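You operate a simulated robot arm through the tools that you are given. There is no shell and no other tool. Be economical: measure what you need, move in short steps, check, and stop when the job is done.

You are at the controls of a simulated robot arm. One attempt, no reset.

TASK
Seat the water tank and run a large cup of hot water into the white cup.
Fine: the cup stays under the spout with the drip tray pushed in.

Only the result counts: the job must be done as asked and must still hold three seconds after the hand-in. Knocking over, shifting, dropping, spilling or breaking anything else fails it.

THE ROBOT
A 7-joint arm with a two-finger parallel gripper, fixed in place. Base frame: the origin is at the foot of the arm, x ahead of it, y to its left, z up; the work surface is at about z = 0. Units: mm, rad, N and s.
With the tool pointing down near the work surface it reaches from about 220 to 580 mm from the base axis. Its first joint turns from -1.152 to 1.152 rad. Payload 2.5 kg.
Tool frame: the origin (TCP) lies between the finger pads and is the grasp point; the fingertips stand 23 mm ahead of it; z points along the fingers, y is the line along which they close. Largest opening 94 mm; finger width 38, thickness 10; the body of the gripper, 54 by 96 mm, starts 39 mm behind the TCP.
Orientation is told as [roll, pitch, yaw] about the base's x, y, z axes, in that order, counted from this pose: with the fingers straight down and closing along the base's y, the tool's x points along the base's -x, its y along +y and its z along -z.

THE INTERFACE
- The arm moves only by the tool move_arm. Its argument "series" is a list of rows, each an object of numbers (a shift or turn left out is 0, a gripper value left out holds the last): "tx", "ty", "tz": the shift along the tool's x, y, z in units of 30 mm (1.0 is 30 mm); "rx", "ry", "rz": the turn, a rotation vector about the tool's x, y, z in units of 6 degrees (1.0 is 6 degrees). In form: [{"tx": .., "ty": .., "tz": .., "rx": .., "ry": .., "rz": ..}, ...]. A call has 1 to 12 rows; each row shifts and turns the commanded pose from where the row before left it, along the tool's axes as they then stand. "claw" is the opening in per cent of the stroke, from 0 (shut) to 100 (fully open), set as the call begins (left out, the last holds). A call with a number of a shift or a turn outside -1 to 1 is refused whole. Each row takes 0.2 s and may step no farther than 50 mm and 0.15 rad from the row before; otherwise, or with a gripper value out of range, the whole call is refused. A pose out of reach is approached as far as the arm can. The call stops where the force on the tool passes 70 N (or 10 N more than at its start, if that is more) or the arm is blocked; 0.2 s more then pass. The fingers move at their own pace (about 108 mm/s each) and stop on an object; they squeeze with about 21 N. The grip force told is the motor's: it shows also when the fingers shut on nothing. Time passes only in rows, and 0.2 s behind the last, so rows that do not move let the fingers close. It gives the time, the measured TCP pose, the force on the tool (base axes), the opening and the grip force at its end, in the units of the frame above (readings bear some noise), and new pictures: "views" is both (left out), scene, wrist or none.
- Cameras (640 x 400 px; columns grow to the right, rows downward): "scene" is fixed at [110.2, -395.9, 557.5]; the picture's right is [0.91, -0.42, 0.00], its down [-0.19, -0.40, -0.90] and it looks along [0.38, 0.81, -0.44] (base axes); focal length 244 px, centre (320, 200). "wrist" rides on the gripper at [86, 16, -74] in the tool frame; the picture's right is [-0.18, 0.98, 0.00], its down [-0.58, -0.11, -0.81] and it looks along [-0.79, -0.15, 0.59] (tool axes); focal length 243 px, centre (320, 200). There is no depth. A picture from a camera that has moved, and an enlarged one, comes with that camera's place and axes in the base frame and with its lens.
- close_up(camera, box): a new picture of the part [left, top, right, bottom] of that camera's present view, enlarged. It takes no simulated time.
- hand_in(): hands the job in; it is judged then, once.

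Work in short steps. Places have to be worked out from the pictures, the camera data and where the tool is seen: move nearer, look again, correct. Check each grasp and each placing, and mend what went wrong. You have 120 turns and 200 pictures in all, those below and enlarged ones among them. Open the gripper and draw the arm clear of the work before you hand the job in, unless the task says otherwise; then end with one line.

The tools are called after ">>>" as a command line: name --argument value ..., lists and objects as JSON in quotes. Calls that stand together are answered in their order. move_arm: Moves the arm, as the interface text tells. Its arguments: {"type":"object","properties":{"series":{"type":"array","items":{"type":"object","properties":{"tx":{"type":"number"},"ty":{"type":"number"},"tz":{"type":"number"},"rx":{"type":"number"},"ry":{"type":"number"},"rz":{"type":"number"}}}},"claw":{"type":"number"},"views":{"type":"string","enum":["both","scene","wrist","none"]}},"required":["series"]} The other tools are called the same way: close_up (camera, box) takes an enlarged picture of a part of a camera's view; hand_in () hands the job in.

At the start:

```text
t: 0.0
position: [296.3, 164.6, 521.4]
tool_rot: [0.0, 0.0, 0.0]
contact_force: [-0.9, 0.8, 0.0]
gripper_width: 94.2
grip_force: 0.1
```

scene: 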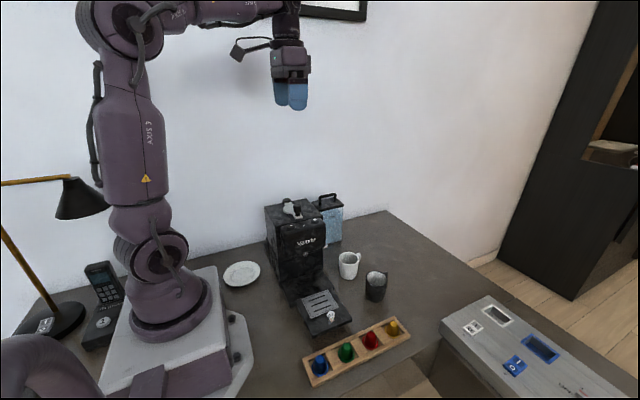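
wrist: 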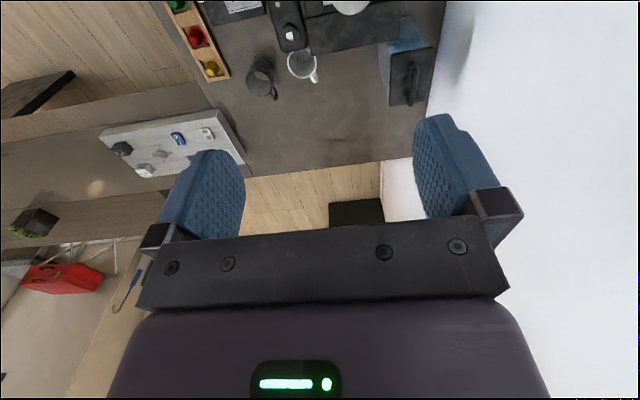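

I begin by looking at the machine, tank and cups enlarged.

>>> close_up --camera "scene" --box '[220, 180, 420, 305]'

>>> close_up --camera "scene" --box '[260, 250, 420, 350]'

>>> close_up --camera "wrist" --box '[160, 0, 448, 180]'

```text
3.20 times, centred on (320, 242) of scene
camera zoom: at [110.2, -395.9, 557.5], right [0.91, -0.42, 0.0], down [-0.19, -0.4, -0.9], along [0.38, 0.81, -0.44], focal length 779 px, centre (320, 64)
```

zoom: 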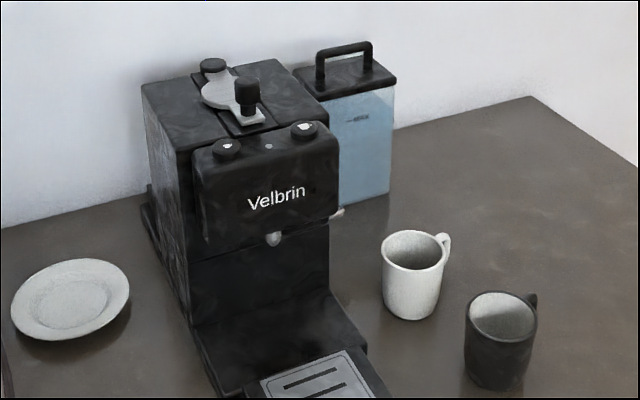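

```text
4.00 times, centred on (340, 300) of scene
camera zoom: at [110.2, -395.9, 557.5], right [0.91, -0.42, 0.0], down [-0.19, -0.4, -0.9], along [0.38, 0.81, -0.44], focal length 974 px, centre (240, -200)
```

zoom: 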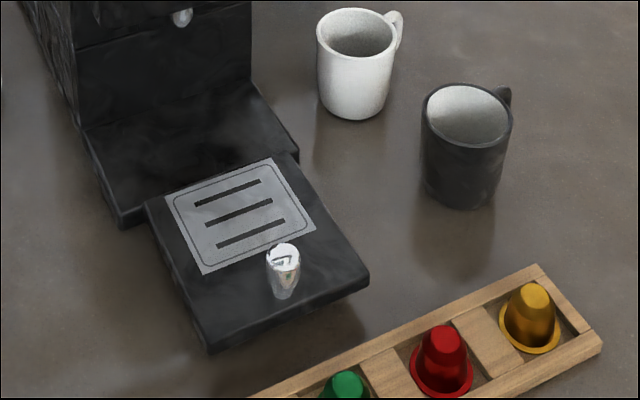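

```text
2.22 times, centred on (304, 90) of wrist
camera zoom: at [210.3, 180.6, 596.6], right [0.18, 0.98, 0.0], down [0.58, -0.11, 0.81], along [0.79, -0.15, -0.59], focal length 539 px, centre (356, 444)
```

zoom: 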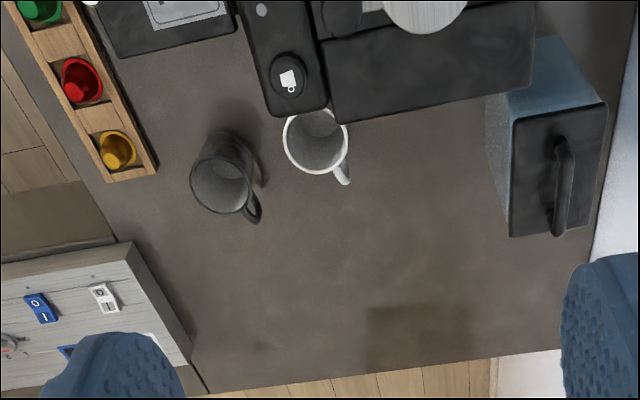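

The tray seems pulled out, with a small silver part on it; the tank stands behind right of the machine. I tilt the wrist camera down to look at the machine from above, and enlarge the silver part and the buttons.

>>> move_arm --series '[{"ry": 1}, {"ry": 1}, {"ry": 1}, {"ry": 1}, {"ry": 1}]' --views "wrist"

>>> close_up --camera "scene" --box '[270, 195, 350, 245]'

>>> close_up --camera "scene" --box '[290, 280, 370, 330]'

```text
t: 1.2
position: [295.7, 160.4, 517.8]
tool_rot: [-0.002, 0.29, -0.001]
contact_force: [-0.3, -0.4, 0.3]
gripper_width: 94.4
grip_force: 0.2
out of reach, approached as far as the arm can: row 3, 4, 5
camera wrist: at [234.3, 176.4, 614.0], right [0.18, 0.98, -0.05], down [0.79, -0.11, 0.61], along [0.59, -0.15, -0.79], focal length 243 px, centre (320, 200)
```

wrist: 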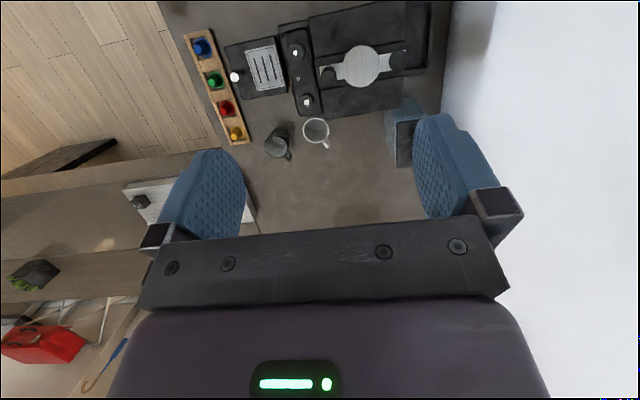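

```text
8.00 times, centred on (310, 220) of scene
camera zoom: at [110.2, -395.9, 557.5], right [0.91, -0.42, 0.0], down [-0.19, -0.4, -0.9], along [0.38, 0.81, -0.44], focal length 1948 px, centre (400, 40)
```

zoom: 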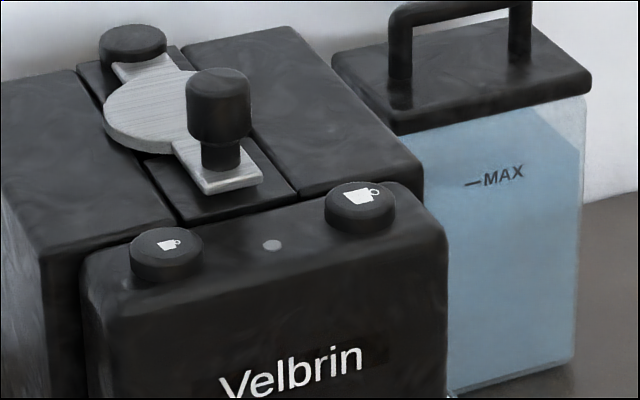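

```text
8.00 times, centred on (330, 305) of scene
camera zoom: at [110.2, -395.9, 557.5], right [0.91, -0.42, 0.0], down [-0.19, -0.4, -0.9], along [0.38, 0.81, -0.44], focal length 1948 px, centre (240, -640)
```

zoom: 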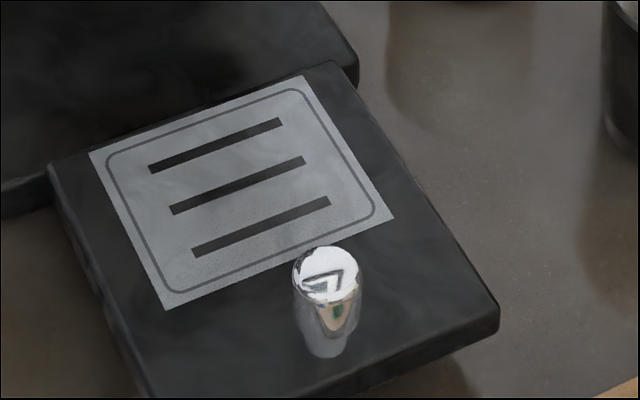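

Large cup button is the right one. I enlarge the top view to find the tank seat.

>>> close_up --camera "wrist" --box '[180, 0, 460, 175]'

>>> close_up --camera "scene" --box '[250, 185, 362, 255]'

```text
2.29 times, centred on (320, 88) of wrist
camera zoom: at [234.3, 176.4, 614.0], right [0.18, 0.98, -0.05], down [0.79, -0.11, 0.61], along [0.59, -0.15, -0.79], focal length 555 px, centre (320, 457)
```

zoom: 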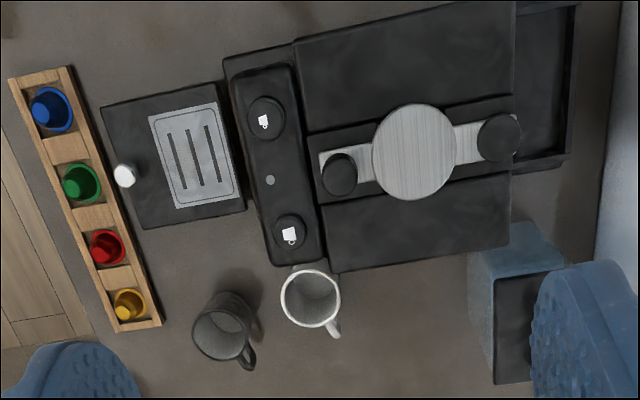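

```text
5.71 times, centred on (306, 220) of scene
camera zoom: at [110.2, -395.9, 557.5], right [0.91, -0.42, 0.0], down [-0.19, -0.4, -0.9], along [0.38, 0.81, -0.44], focal length 1392 px, centre (400, 86)
```

zoom: 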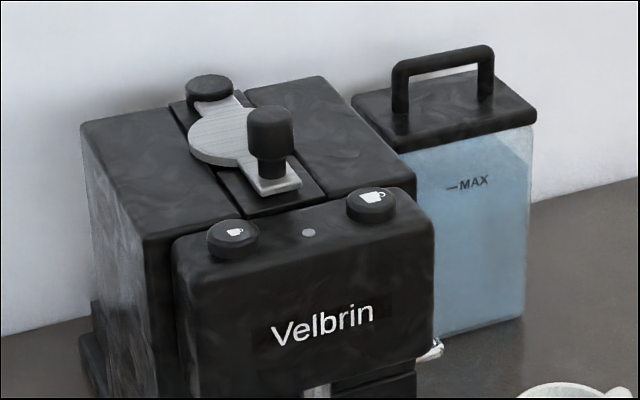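

The seat is the open low frame behind the machine (y≈290–355), and the tank stands near (468, 298). I move the wrist over there for a better look at both.

>>> move_arm --series '[{"tx": 0.28, "ty": 0.78, "tz": 0.32}, {"tx": 0.28, "ty": 0.78, "tz": 0.32}, {"tx": 0.28, "ty": 0.78, "tz": 0.32}, {"tx": 0.28, "ty": 0.78, "tz": 0.32}, {"tx": 0.28, "ty": 0.78, "tz": 0.32}, {"tx": 0.28, "ty": 0.78, "tz": 0.32}]' --views "wrist"

```text
t: 2.6
position: [230.7, 300.0, 475.9]
tool_rot: [-0.001, 0.29, -0.003]
contact_force: [0.1, 0.0, -0.1]
gripper_width: 94.3
grip_force: 0.1
camera wrist: at [169.1, 316.8, 573.2], right [0.18, 0.98, -0.05], down [0.79, -0.11, 0.61], along [0.59, -0.15, -0.79], focal length 243 px, centre (320, 200)
```

wrist: 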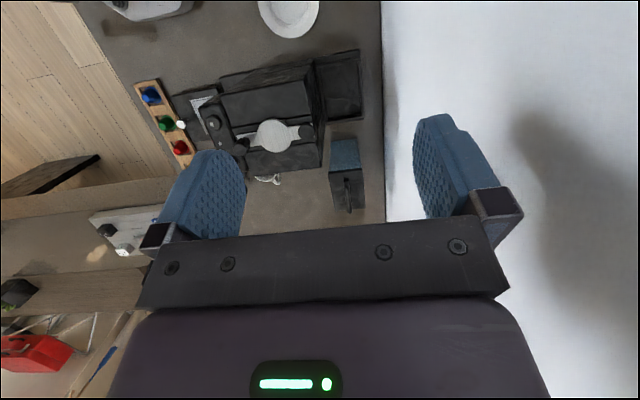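

>>> close_up --camera "wrist" --box '[290, 30, 400, 99]'

>>> close_up --camera "wrist" --box '[280, 120, 408, 220]'

```text
5.80 times, centred on (345, 64) of wrist
camera zoom: at [169.1, 316.8, 573.2], right [0.18, 0.98, -0.05], down [0.79, -0.11, 0.61], along [0.59, -0.15, -0.79], focal length 1406 px, centre (175, 986)
```

zoom: 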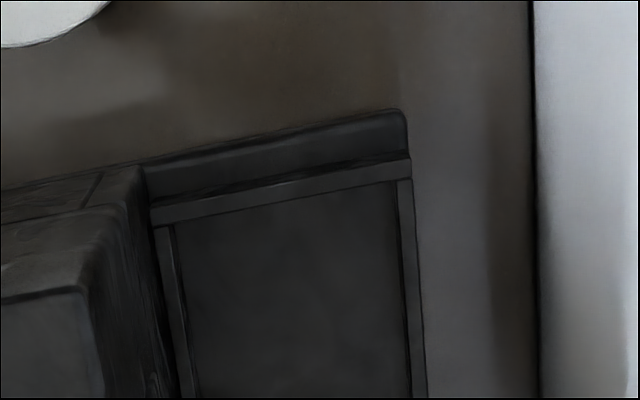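

```text
4.00 times, centred on (344, 170) of wrist
camera zoom: at [169.1, 316.8, 573.2], right [0.18, 0.98, -0.05], down [0.79, -0.11, 0.61], along [0.59, -0.15, -0.79], focal length 970 px, centre (224, 320)
```

zoom: 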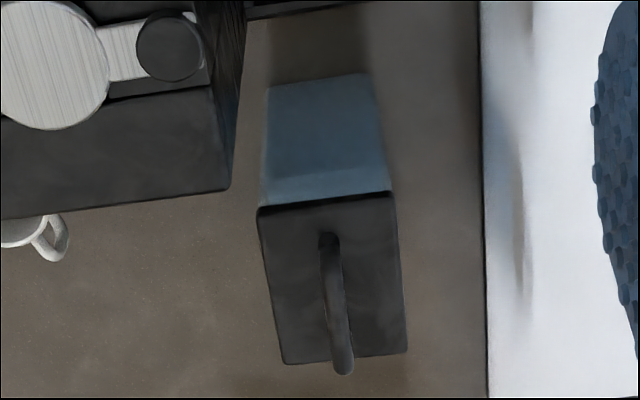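

>>> close_up --camera "wrist" --box '[270, 40, 398, 120]'

```text
5.00 times, centred on (334, 80) of wrist
camera zoom: at [169.1, 316.8, 573.2], right [0.18, 0.98, -0.05], down [0.79, -0.11, 0.61], along [0.59, -0.15, -0.79], focal length 1213 px, centre (250, 800)
```

zoom: 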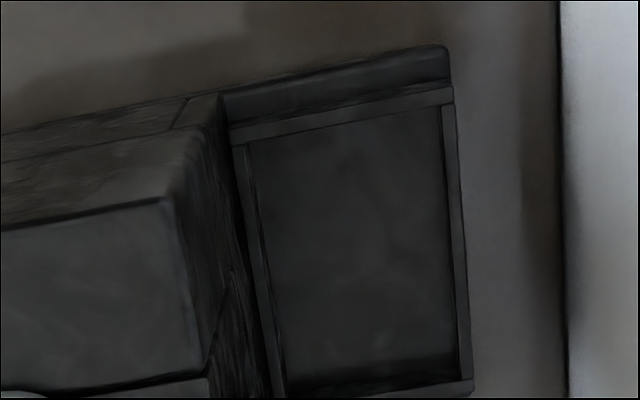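

Seat inner outline comes out about x 248–354, y 272–348 (centre ≈ (301, 310)); tank centre ≈ (462, 299), unrotated, handle along x with top z≈196. I level the tool and go above the handle.

>>> move_arm --series '[{"ry": -0.92}, {"ry": -0.92}, {"ry": -0.93}, {"tx": -0.856, "tz": 0.6}, {"tx": -0.856, "tz": 0.6}, {"tx": -0.856, "tz": 0.6}, {"tx": -0.856, "tz": 0.6}, {"tx": -0.856, "tz": 0.6}, {"tx": -0.856, "tz": 0.6}, {"tx": -0.856, "tz": 0.6}, {"tx": -0.856, "tz": 0.6}, {"tx": -0.856, "tz": 0.6}]' --claw 60

```text
t: 5.2
position: [462.8, 298.7, 315.6]
tool_rot: [0.001, -0.001, -0.003]
contact_force: [0.8, -1.0, 1.2]
gripper_width: 56.4
grip_force: 0.1
camera wrist: at [376.7, 315.0, 389.8], right [0.19, 0.98, 0.0], down [0.58, -0.11, 0.81], along [0.79, -0.15, -0.59], focal length 243 px, centre (320, 200)
```

scene: 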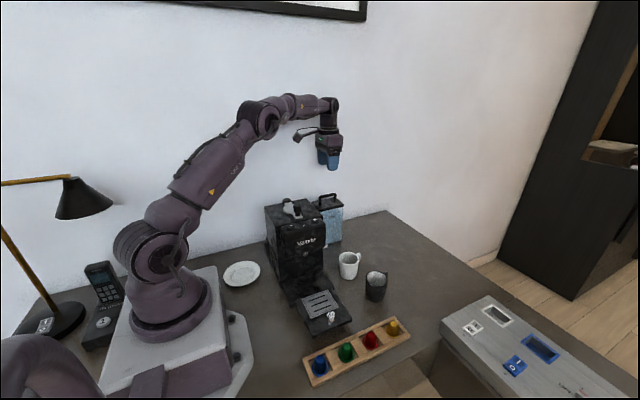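
wrist: 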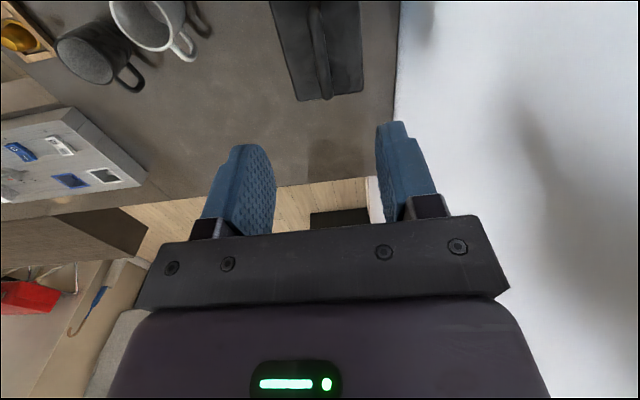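

Handle lies at y≈297, x≈430–493, just below. I descend partway and check in the pictures.

>>> move_arm --series '[{"tz": 0.7}, {"tz": 0.7}, {"tz": 0.7}, {"tz": 0.7}]'

>>> close_up --camera "scene" --box '[290, 150, 370, 250]'

```text
t: 6.2
position: [459.6, 300.8, 230.3]
tool_rot: [0.002, 0.0, -0.001]
contact_force: [-0.7, 0.2, -1.2]
gripper_width: 56.2
grip_force: 0.1
camera wrist: at [375.3, 315.8, 305.1], right [0.19, 0.98, 0.0], down [0.58, -0.11, 0.81], along [0.79, -0.15, -0.59], focal length 243 px, centre (320, 200)
```

scene: 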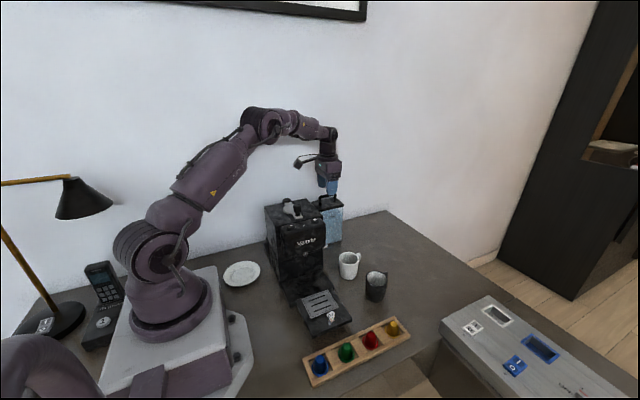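
wrist: 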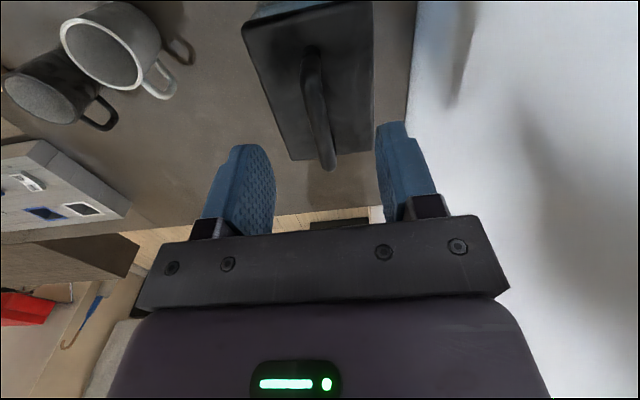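

```text
4.00 times, centred on (330, 200) of scene
camera zoom: at [110.2, -395.9, 557.5], right [0.91, -0.42, 0.0], down [-0.19, -0.4, -0.9], along [0.38, 0.81, -0.44], focal length 974 px, centre (280, 200)
```

zoom: 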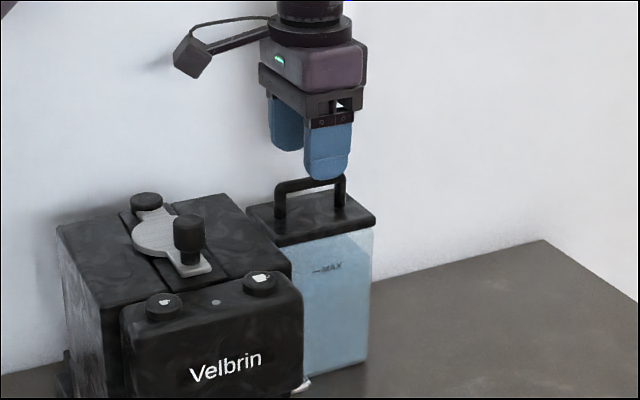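

Handle is centred between the fingers in y and x. I descend 28 mm and close on the bar.

>>> move_arm --series '[{"tz": 0.47}, {"tz": 0.46}]' --views "none"

>>> move_arm --series '[{}, {}, {}]' --claw 0

>>> close_up --camera "scene" --box '[290, 150, 370, 250]'

```text
t: 6.8
position: [461.5, 299.7, 201.9]
tool_rot: [-0.001, 0.0, -0.001]
contact_force: [-0.3, -0.1, -0.2]
gripper_width: 56.4
grip_force: 0.0
```

```text
t: 7.6
position: [460.7, 300.1, 202.5]
tool_rot: [-0.003, -0.001, -0.002]
contact_force: [0.6, 1.0, 1.0]
gripper_width: 10.6
grip_force: 21.0
camera wrist: at [374.8, 315.5, 276.2], right [0.19, 0.98, 0.0], down [0.58, -0.11, 0.81], along [0.79, -0.15, -0.59], focal length 243 px, centre (320, 200)
```

scene: 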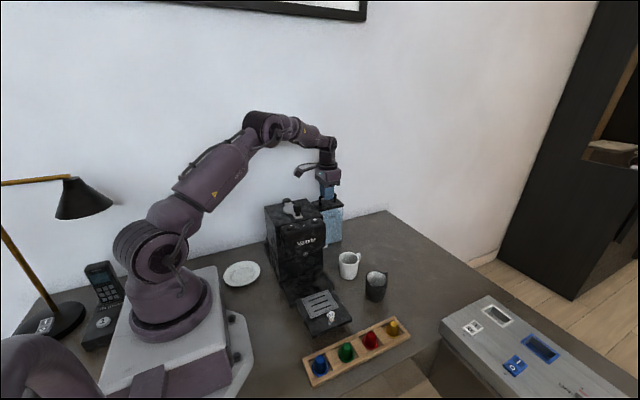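
wrist: 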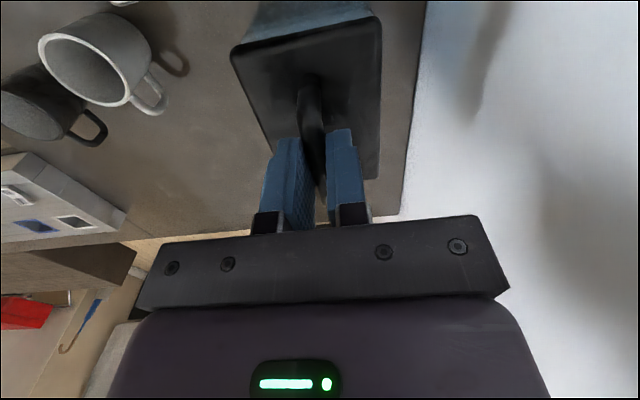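

```text
4.00 times, centred on (330, 200) of scene
camera zoom: at [110.2, -395.9, 557.5], right [0.91, -0.42, 0.0], down [-0.19, -0.4, -0.9], along [0.38, 0.81, -0.44], focal length 974 px, centre (280, 200)
```

zoom: 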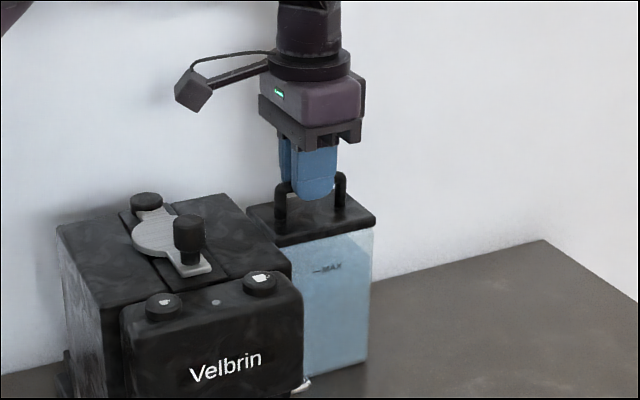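

Bar gripped (10.6 mm). I lift 60 mm straight up and check it hangs securely.

>>> move_arm --series '[{"tz": -0.3}, {"tz": -0.5}, {"tz": -0.6}, {"tz": -0.6}]'

>>> close_up --camera "scene" --box '[270, 150, 382, 250]'

```text
t: 8.6
position: [461.3, 300.6, 263.1]
tool_rot: [0.0, -0.001, -0.002]
contact_force: [-0.2, -0.5, -5.2]
gripper_width: 10.6
grip_force: 21.1
camera wrist: at [375.3, 316.5, 337.6], right [0.19, 0.98, 0.0], down [0.58, -0.11, 0.81], along [0.79, -0.15, -0.59], focal length 243 px, centre (320, 200)
```

scene: 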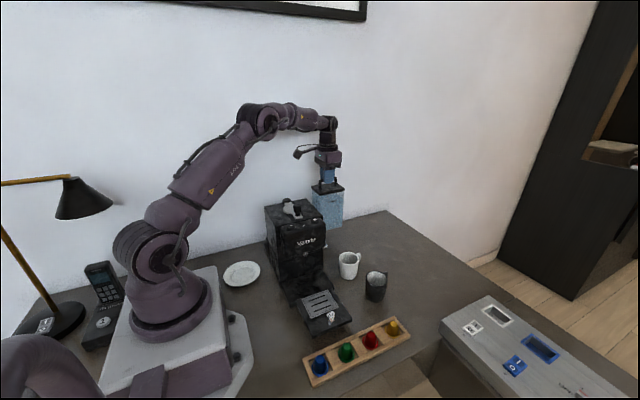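
wrist: 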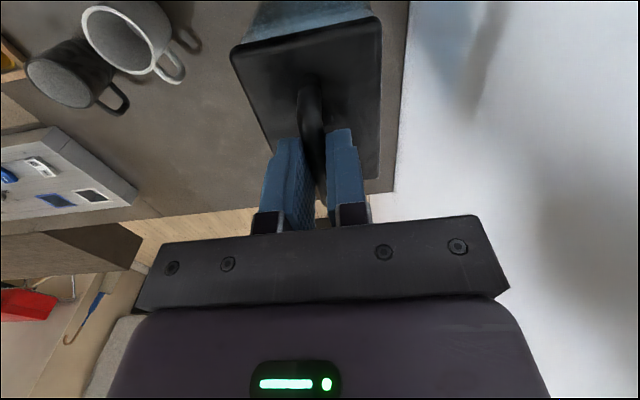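

```text
4.00 times, centred on (326, 200) of scene
camera zoom: at [110.2, -395.9, 557.5], right [0.91, -0.42, 0.0], down [-0.19, -0.4, -0.9], along [0.38, 0.81, -0.44], focal length 974 px, centre (296, 200)
```

zoom: 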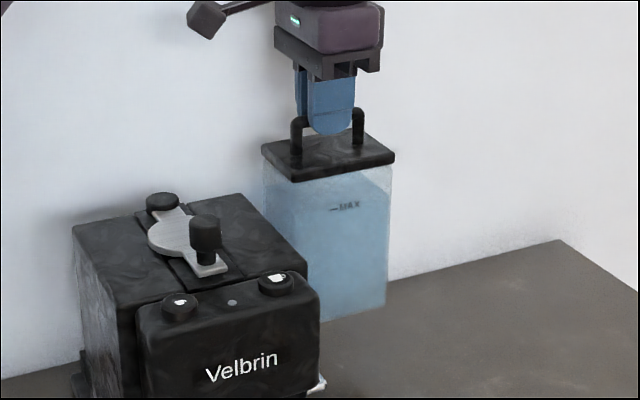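

Tank hangs level, ~0.5 kg. I carry it behind the machine to above the seat at about (301, 310).

>>> move_arm --series '[{"ty": 0.33}, {"tx": 0.6}, {"tx": 0.6}, {"tx": 0.6}, {"tx": 0.6}, {"tx": 0.6}, {"tx": 0.6}, {"tx": 0.6}, {"tx": 0.6}, {"tx": 0.54}, {}]'

>>> close_up --camera "scene" --box '[230, 150, 342, 250]'

>>> close_up --camera "wrist" --box '[160, 0, 448, 180]'

```text
t: 11.0
position: [302.9, 310.4, 261.6]
tool_rot: [-0.002, 0.001, -0.003]
contact_force: [-0.4, -0.5, -4.1]
gripper_width: 10.6
grip_force: 21.2
camera wrist: at [216.0, 326.2, 337.2], right [0.19, 0.98, 0.0], down [0.58, -0.11, 0.81], along [0.79, -0.15, -0.59], focal length 243 px, centre (320, 200)
```

scene: 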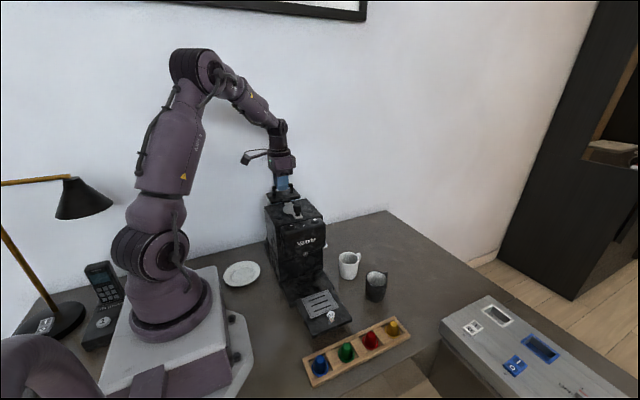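
wrist: 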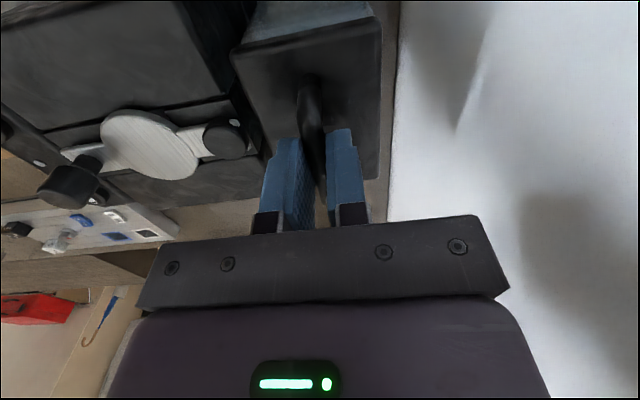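

```text
4.00 times, centred on (286, 200) of scene
camera zoom: at [110.2, -395.9, 557.5], right [0.91, -0.42, 0.0], down [-0.19, -0.4, -0.9], along [0.38, 0.81, -0.44], focal length 974 px, centre (456, 200)
```

zoom: 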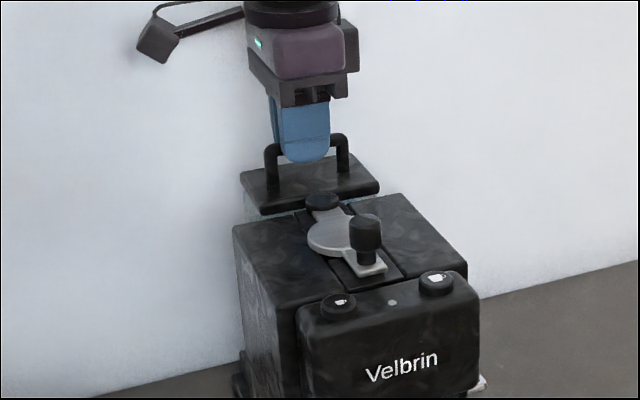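

```text
2.22 times, centred on (304, 90) of wrist
camera zoom: at [216.0, 326.2, 337.2], right [0.19, 0.98, 0.0], down [0.58, -0.11, 0.81], along [0.79, -0.15, -0.59], focal length 539 px, centre (356, 444)
```

zoom: 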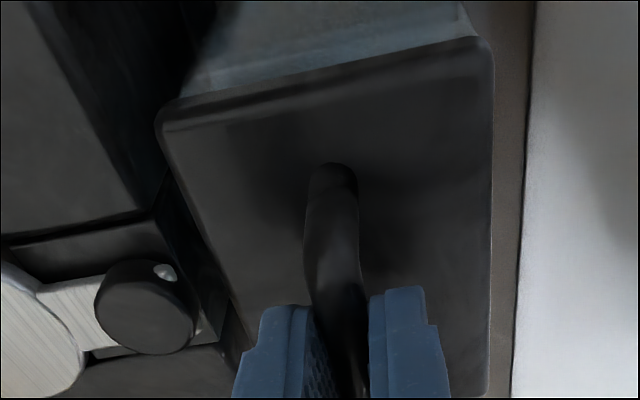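

Lid clears the knob and machine rear. I lower to just above the seat rim and check readings.

>>> move_arm --series '[{"tz": 0.4}, {"tz": 0.4}, {"tz": 0.3}, {}]' --views "wrist"

>>> close_up --camera "wrist" --box '[200, 0, 440, 150]'

```text
t: 12.0
position: [302.6, 311.6, 230.0]
tool_rot: [0.001, -0.001, 0.001]
contact_force: [-4.6, 4.4, 18.9]
gripper_width: 10.8
grip_force: 20.6
camera wrist: at [215.5, 326.9, 305.0], right [0.18, 0.98, 0.0], down [0.58, -0.11, 0.81], along [0.79, -0.15, -0.59], focal length 243 px, centre (320, 200)
```

wrist: 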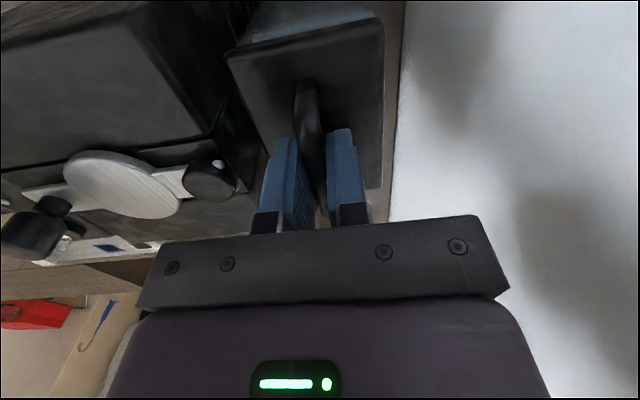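

```text
2.67 times, centred on (320, 75) of wrist
camera zoom: at [215.5, 326.9, 305.0], right [0.18, 0.98, 0.0], down [0.58, -0.11, 0.81], along [0.79, -0.15, -0.59], focal length 647 px, centre (320, 533)
```

zoom: 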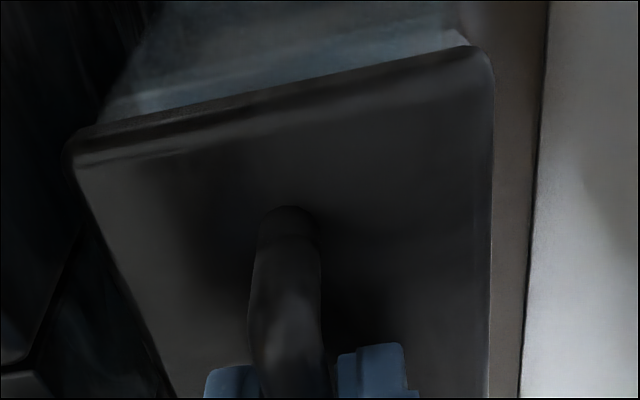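

Contact came at TCP z 230, i.e. tank bottom ≈28 mm up: either the seat floor or its rim. I look closer before doing anything.

>>> close_up --camera "scene" --box '[250, 185, 330, 235]'

>>> close_up --camera "scene" --box '[250, 220, 330, 270]'

>>> close_up --camera "wrist" --box '[230, 0, 390, 60]'

```text
8.00 times, centred on (290, 210) of scene
camera zoom: at [110.1, -395.9, 557.5], right [0.91, -0.42, 0.0], down [-0.19, -0.4, -0.9], along [0.38, 0.81, -0.44], focal length 1948 px, centre (560, 120)
```

zoom: 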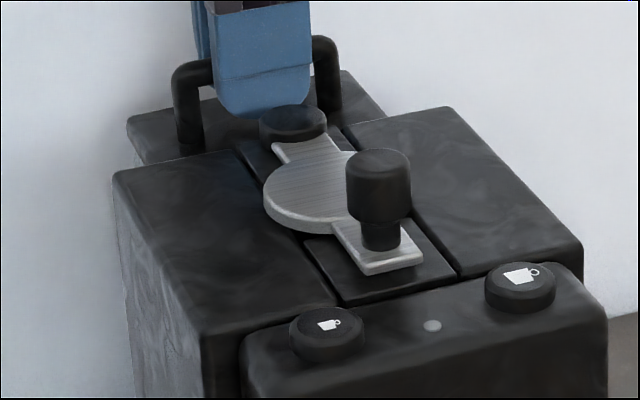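

```text
8.00 times, centred on (290, 245) of scene
camera zoom: at [110.1, -395.9, 557.5], right [0.91, -0.42, 0.0], down [-0.19, -0.4, -0.9], along [0.38, 0.81, -0.44], focal length 1948 px, centre (560, -160)
```

zoom: 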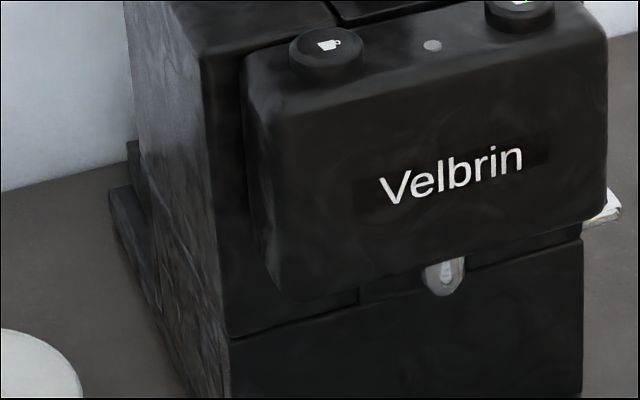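

```text
4.00 times, centred on (310, 30) of wrist
camera zoom: at [215.5, 326.9, 305.0], right [0.18, 0.98, 0.0], down [0.58, -0.11, 0.81], along [0.79, -0.15, -0.59], focal length 970 px, centre (360, 880)
```

zoom: 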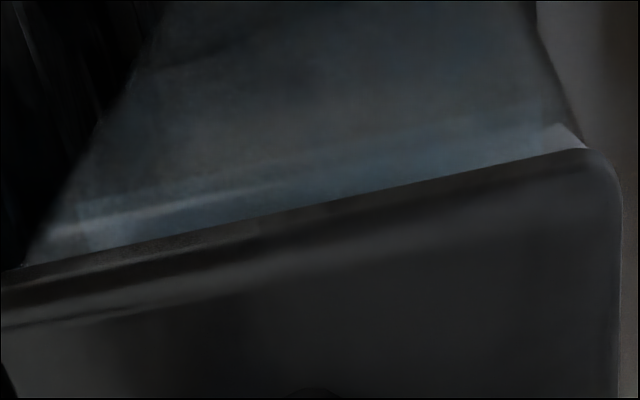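

The rim looks ~25 mm above the slab, so the tank probably sits on an edge; relative measurement suggests I'm ~4–5 mm too far in +x. I raise slightly, shift −x 4 mm, and lower again.

>>> move_arm --series '[{"tz": -0.2}, {"tx": 0.15, "ty": -0.03}, {"tz": 0.15}, {"tz": 0.1}, {"tz": 0.1}, {}]' --views "none"

```text
t: 13.4
position: [296.6, 310.1, 226.2]
tool_rot: [0.003, -0.002, -0.002]
contact_force: [-6.6, 4.4, 19.8]
gripper_width: 10.9
grip_force: 20.7
```

It went 4 mm lower but with the same force; I check whether the bar slipped in the fingers.

>>> move_arm --series '[{"tz": -0.2}, {"tz": -0.2}, {}]' --views "wrist"

>>> close_up --camera "wrist" --box '[200, 0, 440, 150]'

>>> close_up --camera "scene" --box '[250, 185, 330, 235]'

```text
t: 14.2
position: [296.0, 309.1, 237.9]
tool_rot: [-0.001, 0.0, -0.002]
contact_force: [-0.3, 0.0, -4.3]
gripper_width: 10.5
grip_force: 20.8
camera wrist: at [209.9, 325.6, 312.3], right [0.19, 0.98, 0.0], down [0.58, -0.11, 0.81], along [0.79, -0.15, -0.59], focal length 243 px, centre (320, 200)
```

wrist: 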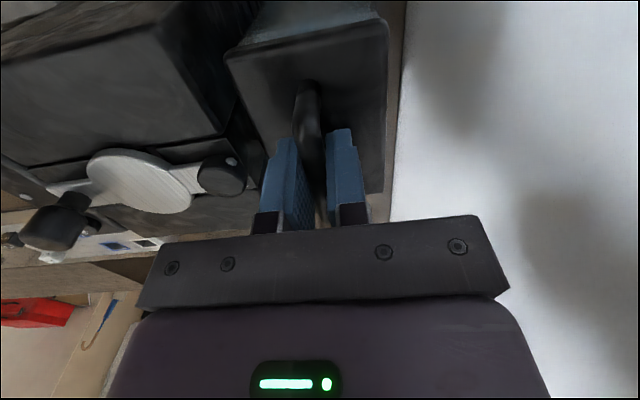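

```text
2.67 times, centred on (320, 75) of wrist
camera zoom: at [209.9, 325.6, 312.3], right [0.19, 0.98, 0.0], down [0.58, -0.11, 0.81], along [0.79, -0.15, -0.59], focal length 647 px, centre (320, 533)
```

zoom: 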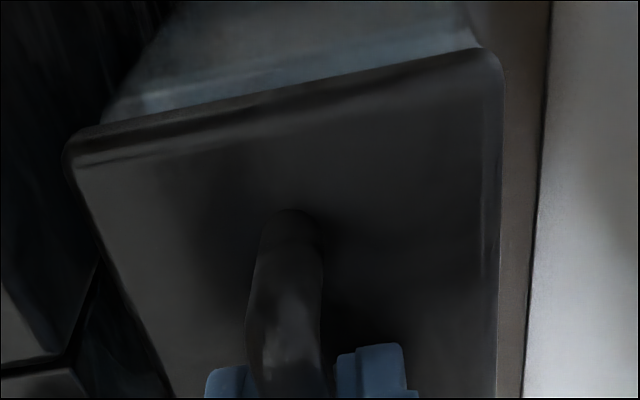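

```text
8.00 times, centred on (290, 210) of scene
camera zoom: at [110.2, -395.9, 557.5], right [0.91, -0.42, 0.0], down [-0.19, -0.4, -0.9], along [0.38, 0.81, -0.44], focal length 1948 px, centre (560, 120)
```

zoom: 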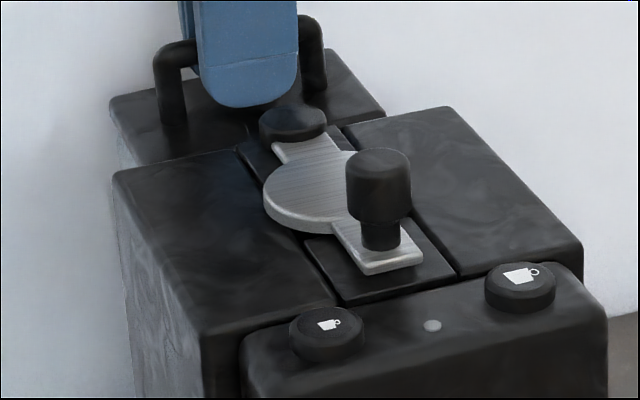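

The bar slipped ~9 mm, meaning a surface at ≈33 mm stopped it both times; in x/y the tank should be inside the rim, so this is likely the floor. I centre it finely, lower to light contact, then slacken the fingers just a little as a guard around the handle and watch.

>>> move_arm --series '[{"tx": -0.06, "ty": 0.04}, {"tz": 0.15}, {"tz": 0.15}, {"tz": 0.07}, {}]' --views "none"

>>> move_arm --series '[{}, {}]' --claw 18

>>> close_up --camera "scene" --box '[250, 185, 330, 235]'

>>> close_up --camera "wrist" --box '[200, 0, 440, 150]'

```text
t: 15.4
position: [301.3, 310.4, 229.0]
tool_rot: [0.002, -0.006, -0.003]
contact_force: [4.5, -4.9, 19.7]
gripper_width: 10.6
grip_force: 21.2
```

```text
t: 16.0
position: [299.8, 310.3, 226.2]
tool_rot: [0.0, -0.001, -0.002]
contact_force: [-0.4, 0.9, -0.1]
gripper_width: 16.9
grip_force: 0.2
camera wrist: at [212.6, 326.7, 301.4], right [0.19, 0.98, 0.0], down [0.58, -0.11, 0.81], along [0.79, -0.15, -0.59], focal length 243 px, centre (320, 200)
```

scene: 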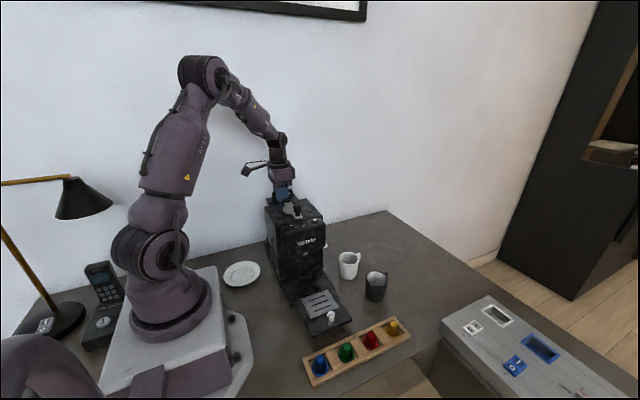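
wrist: 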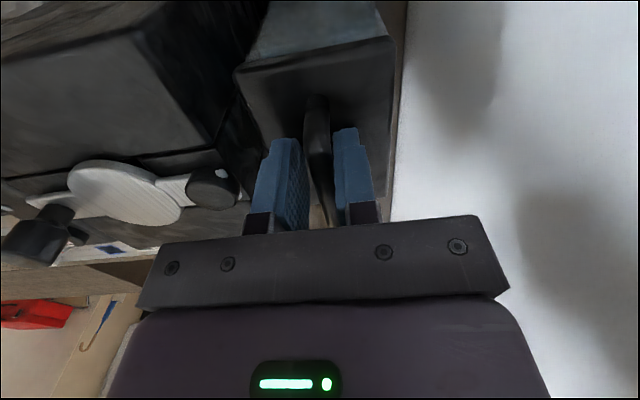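

```text
8.00 times, centred on (290, 210) of scene
camera zoom: at [110.2, -395.9, 557.5], right [0.91, -0.42, 0.0], down [-0.19, -0.4, -0.9], along [0.38, 0.81, -0.44], focal length 1948 px, centre (560, 120)
```

zoom: 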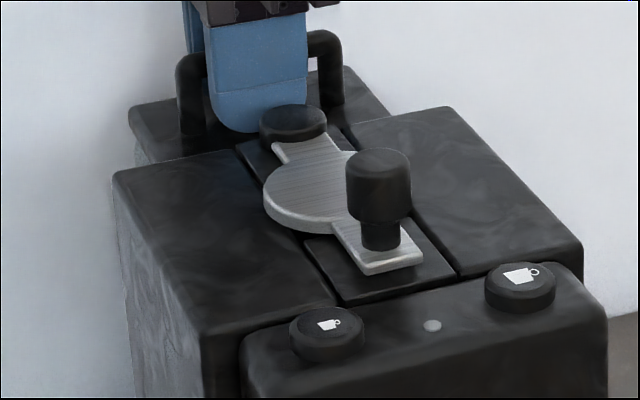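

```text
2.67 times, centred on (320, 75) of wrist
camera zoom: at [212.6, 326.7, 301.4], right [0.19, 0.98, 0.0], down [0.58, -0.11, 0.81], along [0.79, -0.15, -0.59], focal length 647 px, centre (320, 533)
```

zoom: 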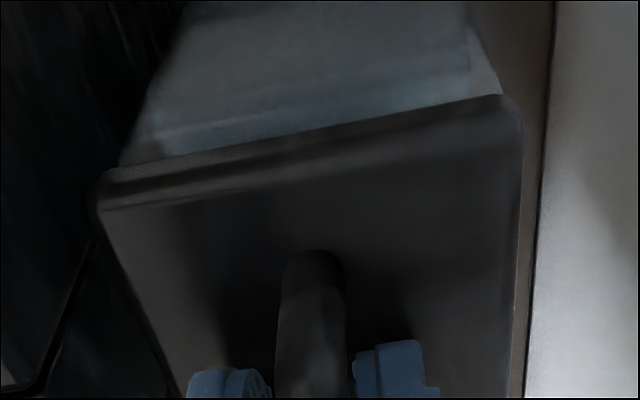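

The tank stands level, shifted a bit to about (306, 313). I let go fully, rise, and look from above to see how it sits relative to the rim.

>>> move_arm --series '[{}, {"tz": -0.6}, {"tz": -0.9}, {"tz": -1}, {"tz": -1}, {"tx": 0.5, "tz": -1}, {"tx": 0.5, "tz": -1}, {"tx": 0.7, "tz": -1, "ry": 0.9}, {"tx": 0.5, "tz": -0.5, "ry": 0.9}, {"ry": 0.9}]' --claw 40

>>> close_up --camera "wrist" --box '[250, 20, 442, 140]'

>>> close_up --camera "scene" --box '[240, 185, 336, 245]'

```text
t: 18.2
position: [235.6, 311.4, 438.3]
tool_rot: [-0.001, 0.286, -0.002]
contact_force: [-0.3, 0.3, 0.0]
gripper_width: 37.6
grip_force: 0.0
camera wrist: at [173.4, 327.3, 534.3], right [0.18, 0.98, -0.05], down [0.78, -0.11, 0.61], along [0.59, -0.15, -0.79], focal length 243 px, centre (320, 200)
```

scene: 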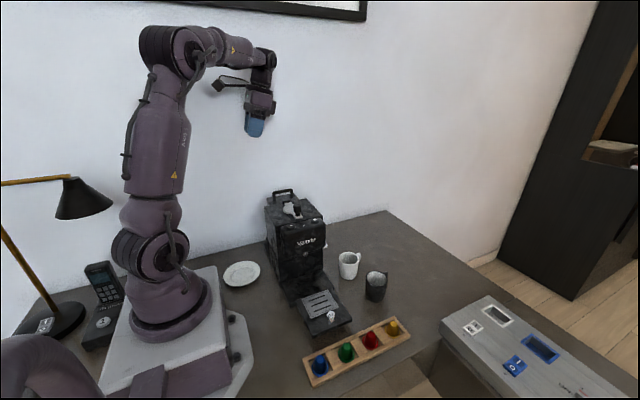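
wrist: 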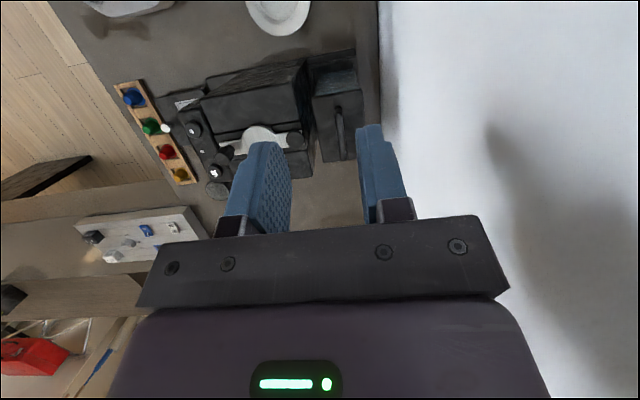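

```text
3.33 times, centred on (346, 80) of wrist
camera zoom: at [173.4, 327.3, 534.3], right [0.18, 0.98, -0.05], down [0.78, -0.11, 0.61], along [0.59, -0.15, -0.79], focal length 809 px, centre (233, 600)
```

zoom: 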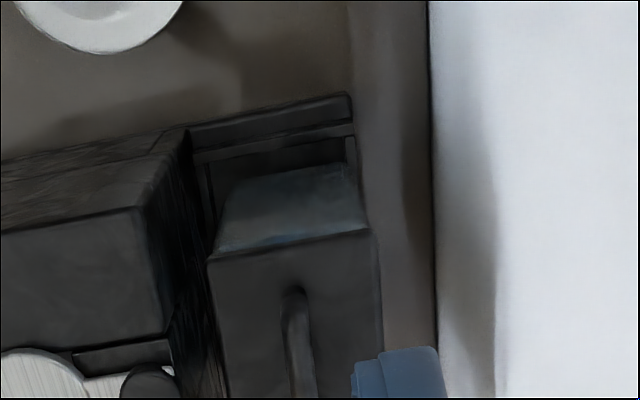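

```text
6.67 times, centred on (288, 215) of scene
camera zoom: at [110.2, -395.9, 557.5], right [0.91, -0.42, 0.0], down [-0.19, -0.4, -0.9], along [0.38, 0.81, -0.44], focal length 1624 px, centre (533, 100)
```

zoom: 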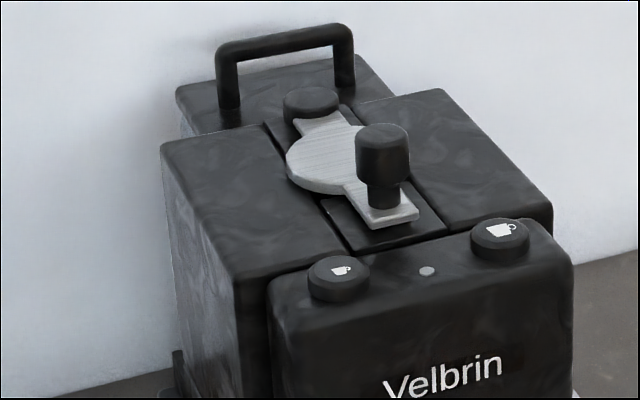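

The tank appears offset toward +x/+y relative to the rim (gap ~12 mm at the low-x side and ~13 mm at the machine side). I zoom into the base to confirm.

>>> close_up --camera "wrist" --box '[300, 44, 372, 89]'

>>> close_up --camera "wrist" --box '[296, 80, 392, 180]'

```text
8.89 times, centred on (336, 66) of wrist
camera zoom: at [173.4, 327.3, 534.3], right [0.18, 0.98, -0.05], down [0.78, -0.11, 0.61], along [0.59, -0.15, -0.79], focal length 2157 px, centre (178, 1387)
```

zoom: 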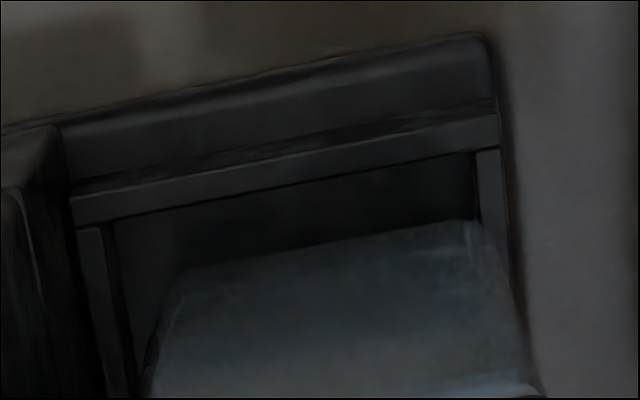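

```text
4.00 times, centred on (344, 130) of wrist
camera zoom: at [173.4, 327.3, 534.3], right [0.18, 0.98, -0.05], down [0.78, -0.11, 0.61], along [0.59, -0.15, -0.79], focal length 970 px, centre (224, 480)
```

zoom: 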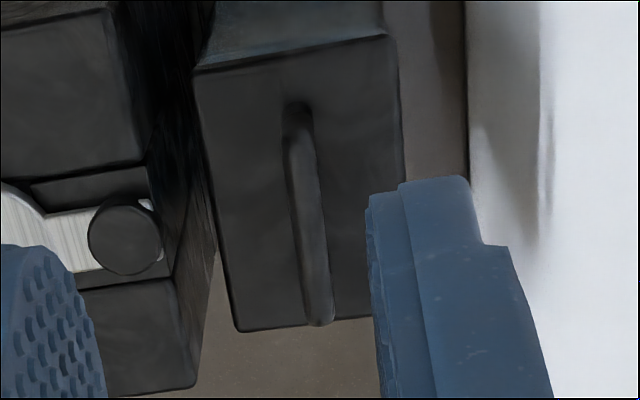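

Confirmed: tank must shift about −6.5 mm in both x and y. I return above the handle (≈(304, 315)) to regrip.

>>> move_arm --series '[{"ry": -0.91}, {"ry": -0.91}, {"ry": -0.91}, {"tx": -0.4, "tz": 0.8}, {"tx": -0.4, "tz": 0.8}, {"tx": -0.4, "ty": 0.13, "tz": 0.8}, {"tx": -0.4, "tz": 0.8}, {"tx": -0.4, "tz": 0.8}, {"tx": -0.27, "tz": 0.8}, {"tz": 0.8}, {"tz": 0.4}]'

>>> close_up --camera "wrist" --box '[200, 0, 440, 150]'

```text
t: 20.6
position: [304.7, 314.0, 258.4]
tool_rot: [-0.001, -0.005, -0.002]
contact_force: [0.2, -0.2, 0.1]
gripper_width: 37.7
grip_force: 0.0
camera wrist: at [217.4, 330.7, 332.5], right [0.19, 0.98, 0.0], down [0.58, -0.11, 0.81], along [0.79, -0.15, -0.59], focal length 243 px, centre (320, 200)
```

scene: 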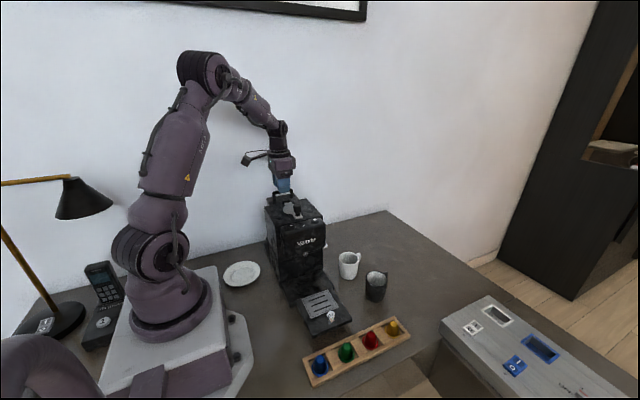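
wrist: 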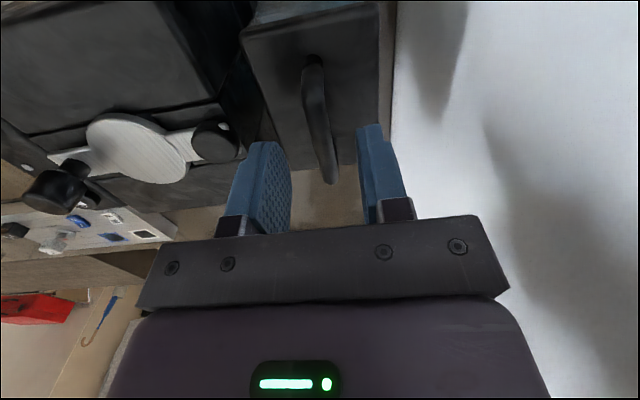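

```text
2.67 times, centred on (320, 75) of wrist
camera zoom: at [217.4, 330.7, 332.5], right [0.19, 0.98, 0.0], down [0.58, -0.11, 0.81], along [0.79, -0.15, -0.59], focal length 647 px, centre (320, 533)
```

zoom: 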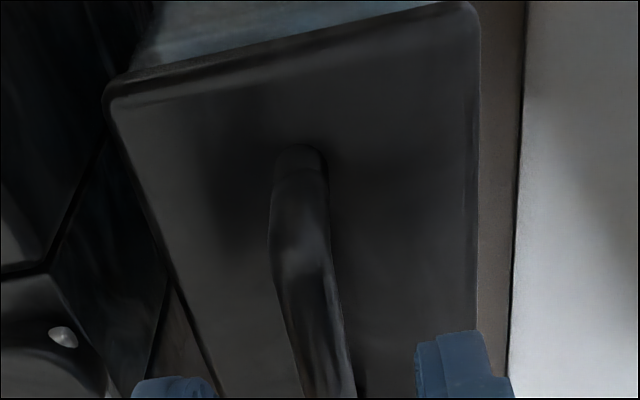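

Handle sits centred between the fingers; I lower 28 mm and close.

>>> move_arm --series '[{"tz": 0.5}, {"tz": 0.45}]' --views "none"

>>> move_arm --series '[{}, {}]' --claw 0

>>> close_up --camera "scene" --box '[250, 185, 330, 235]'

>>> close_up --camera "wrist" --box '[200, 0, 440, 150]'

```text
t: 21.2
position: [305.7, 314.2, 229.7]
tool_rot: [-0.004, -0.003, -0.001]
contact_force: [-0.7, 0.6, 0.0]
gripper_width: 37.7
grip_force: 0.1
```

```text
t: 21.8
position: [305.2, 313.5, 230.8]
tool_rot: [-0.002, -0.006, -0.001]
contact_force: [0.1, 1.1, 0.3]
gripper_width: 10.3
grip_force: 21.1
camera wrist: at [217.5, 330.4, 305.2], right [0.19, 0.98, 0.0], down [0.58, -0.11, 0.81], along [0.79, -0.15, -0.59], focal length 243 px, centre (320, 200)
```

scene: 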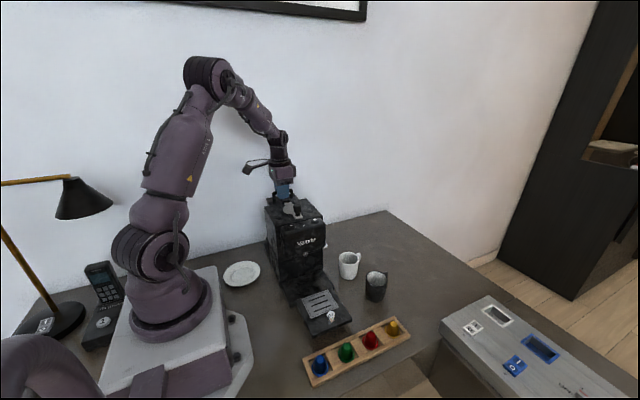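
wrist: 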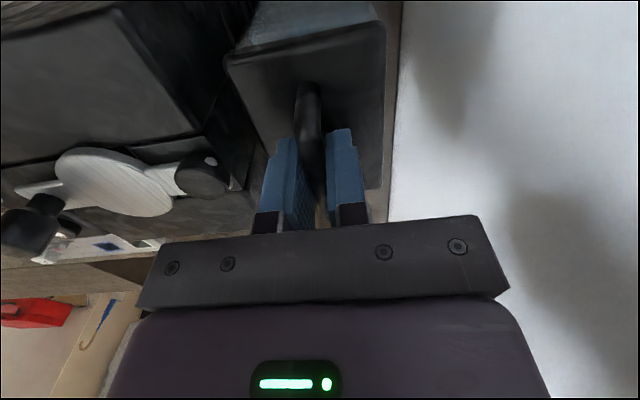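

```text
8.00 times, centred on (290, 210) of scene
camera zoom: at [110.2, -395.9, 557.5], right [0.91, -0.42, 0.0], down [-0.19, -0.4, -0.9], along [0.38, 0.81, -0.44], focal length 1948 px, centre (560, 120)
```

zoom: 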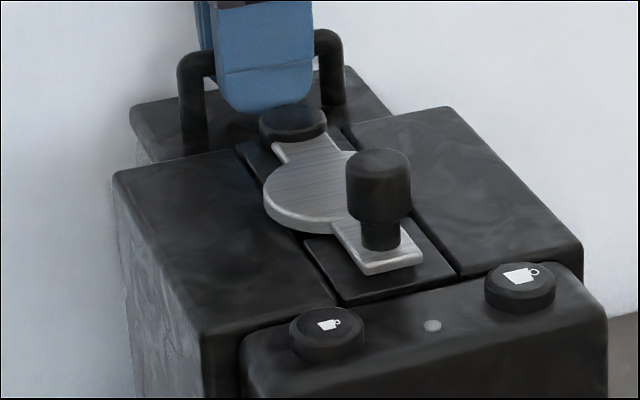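

```text
2.67 times, centred on (320, 75) of wrist
camera zoom: at [217.5, 330.4, 305.2], right [0.19, 0.98, 0.0], down [0.58, -0.11, 0.81], along [0.79, -0.15, -0.59], focal length 647 px, centre (320, 533)
```

zoom: 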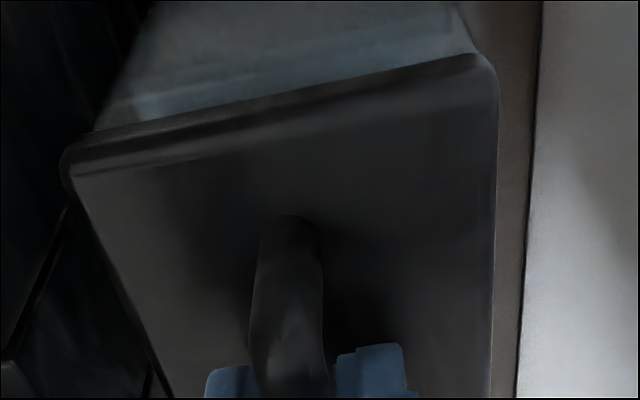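

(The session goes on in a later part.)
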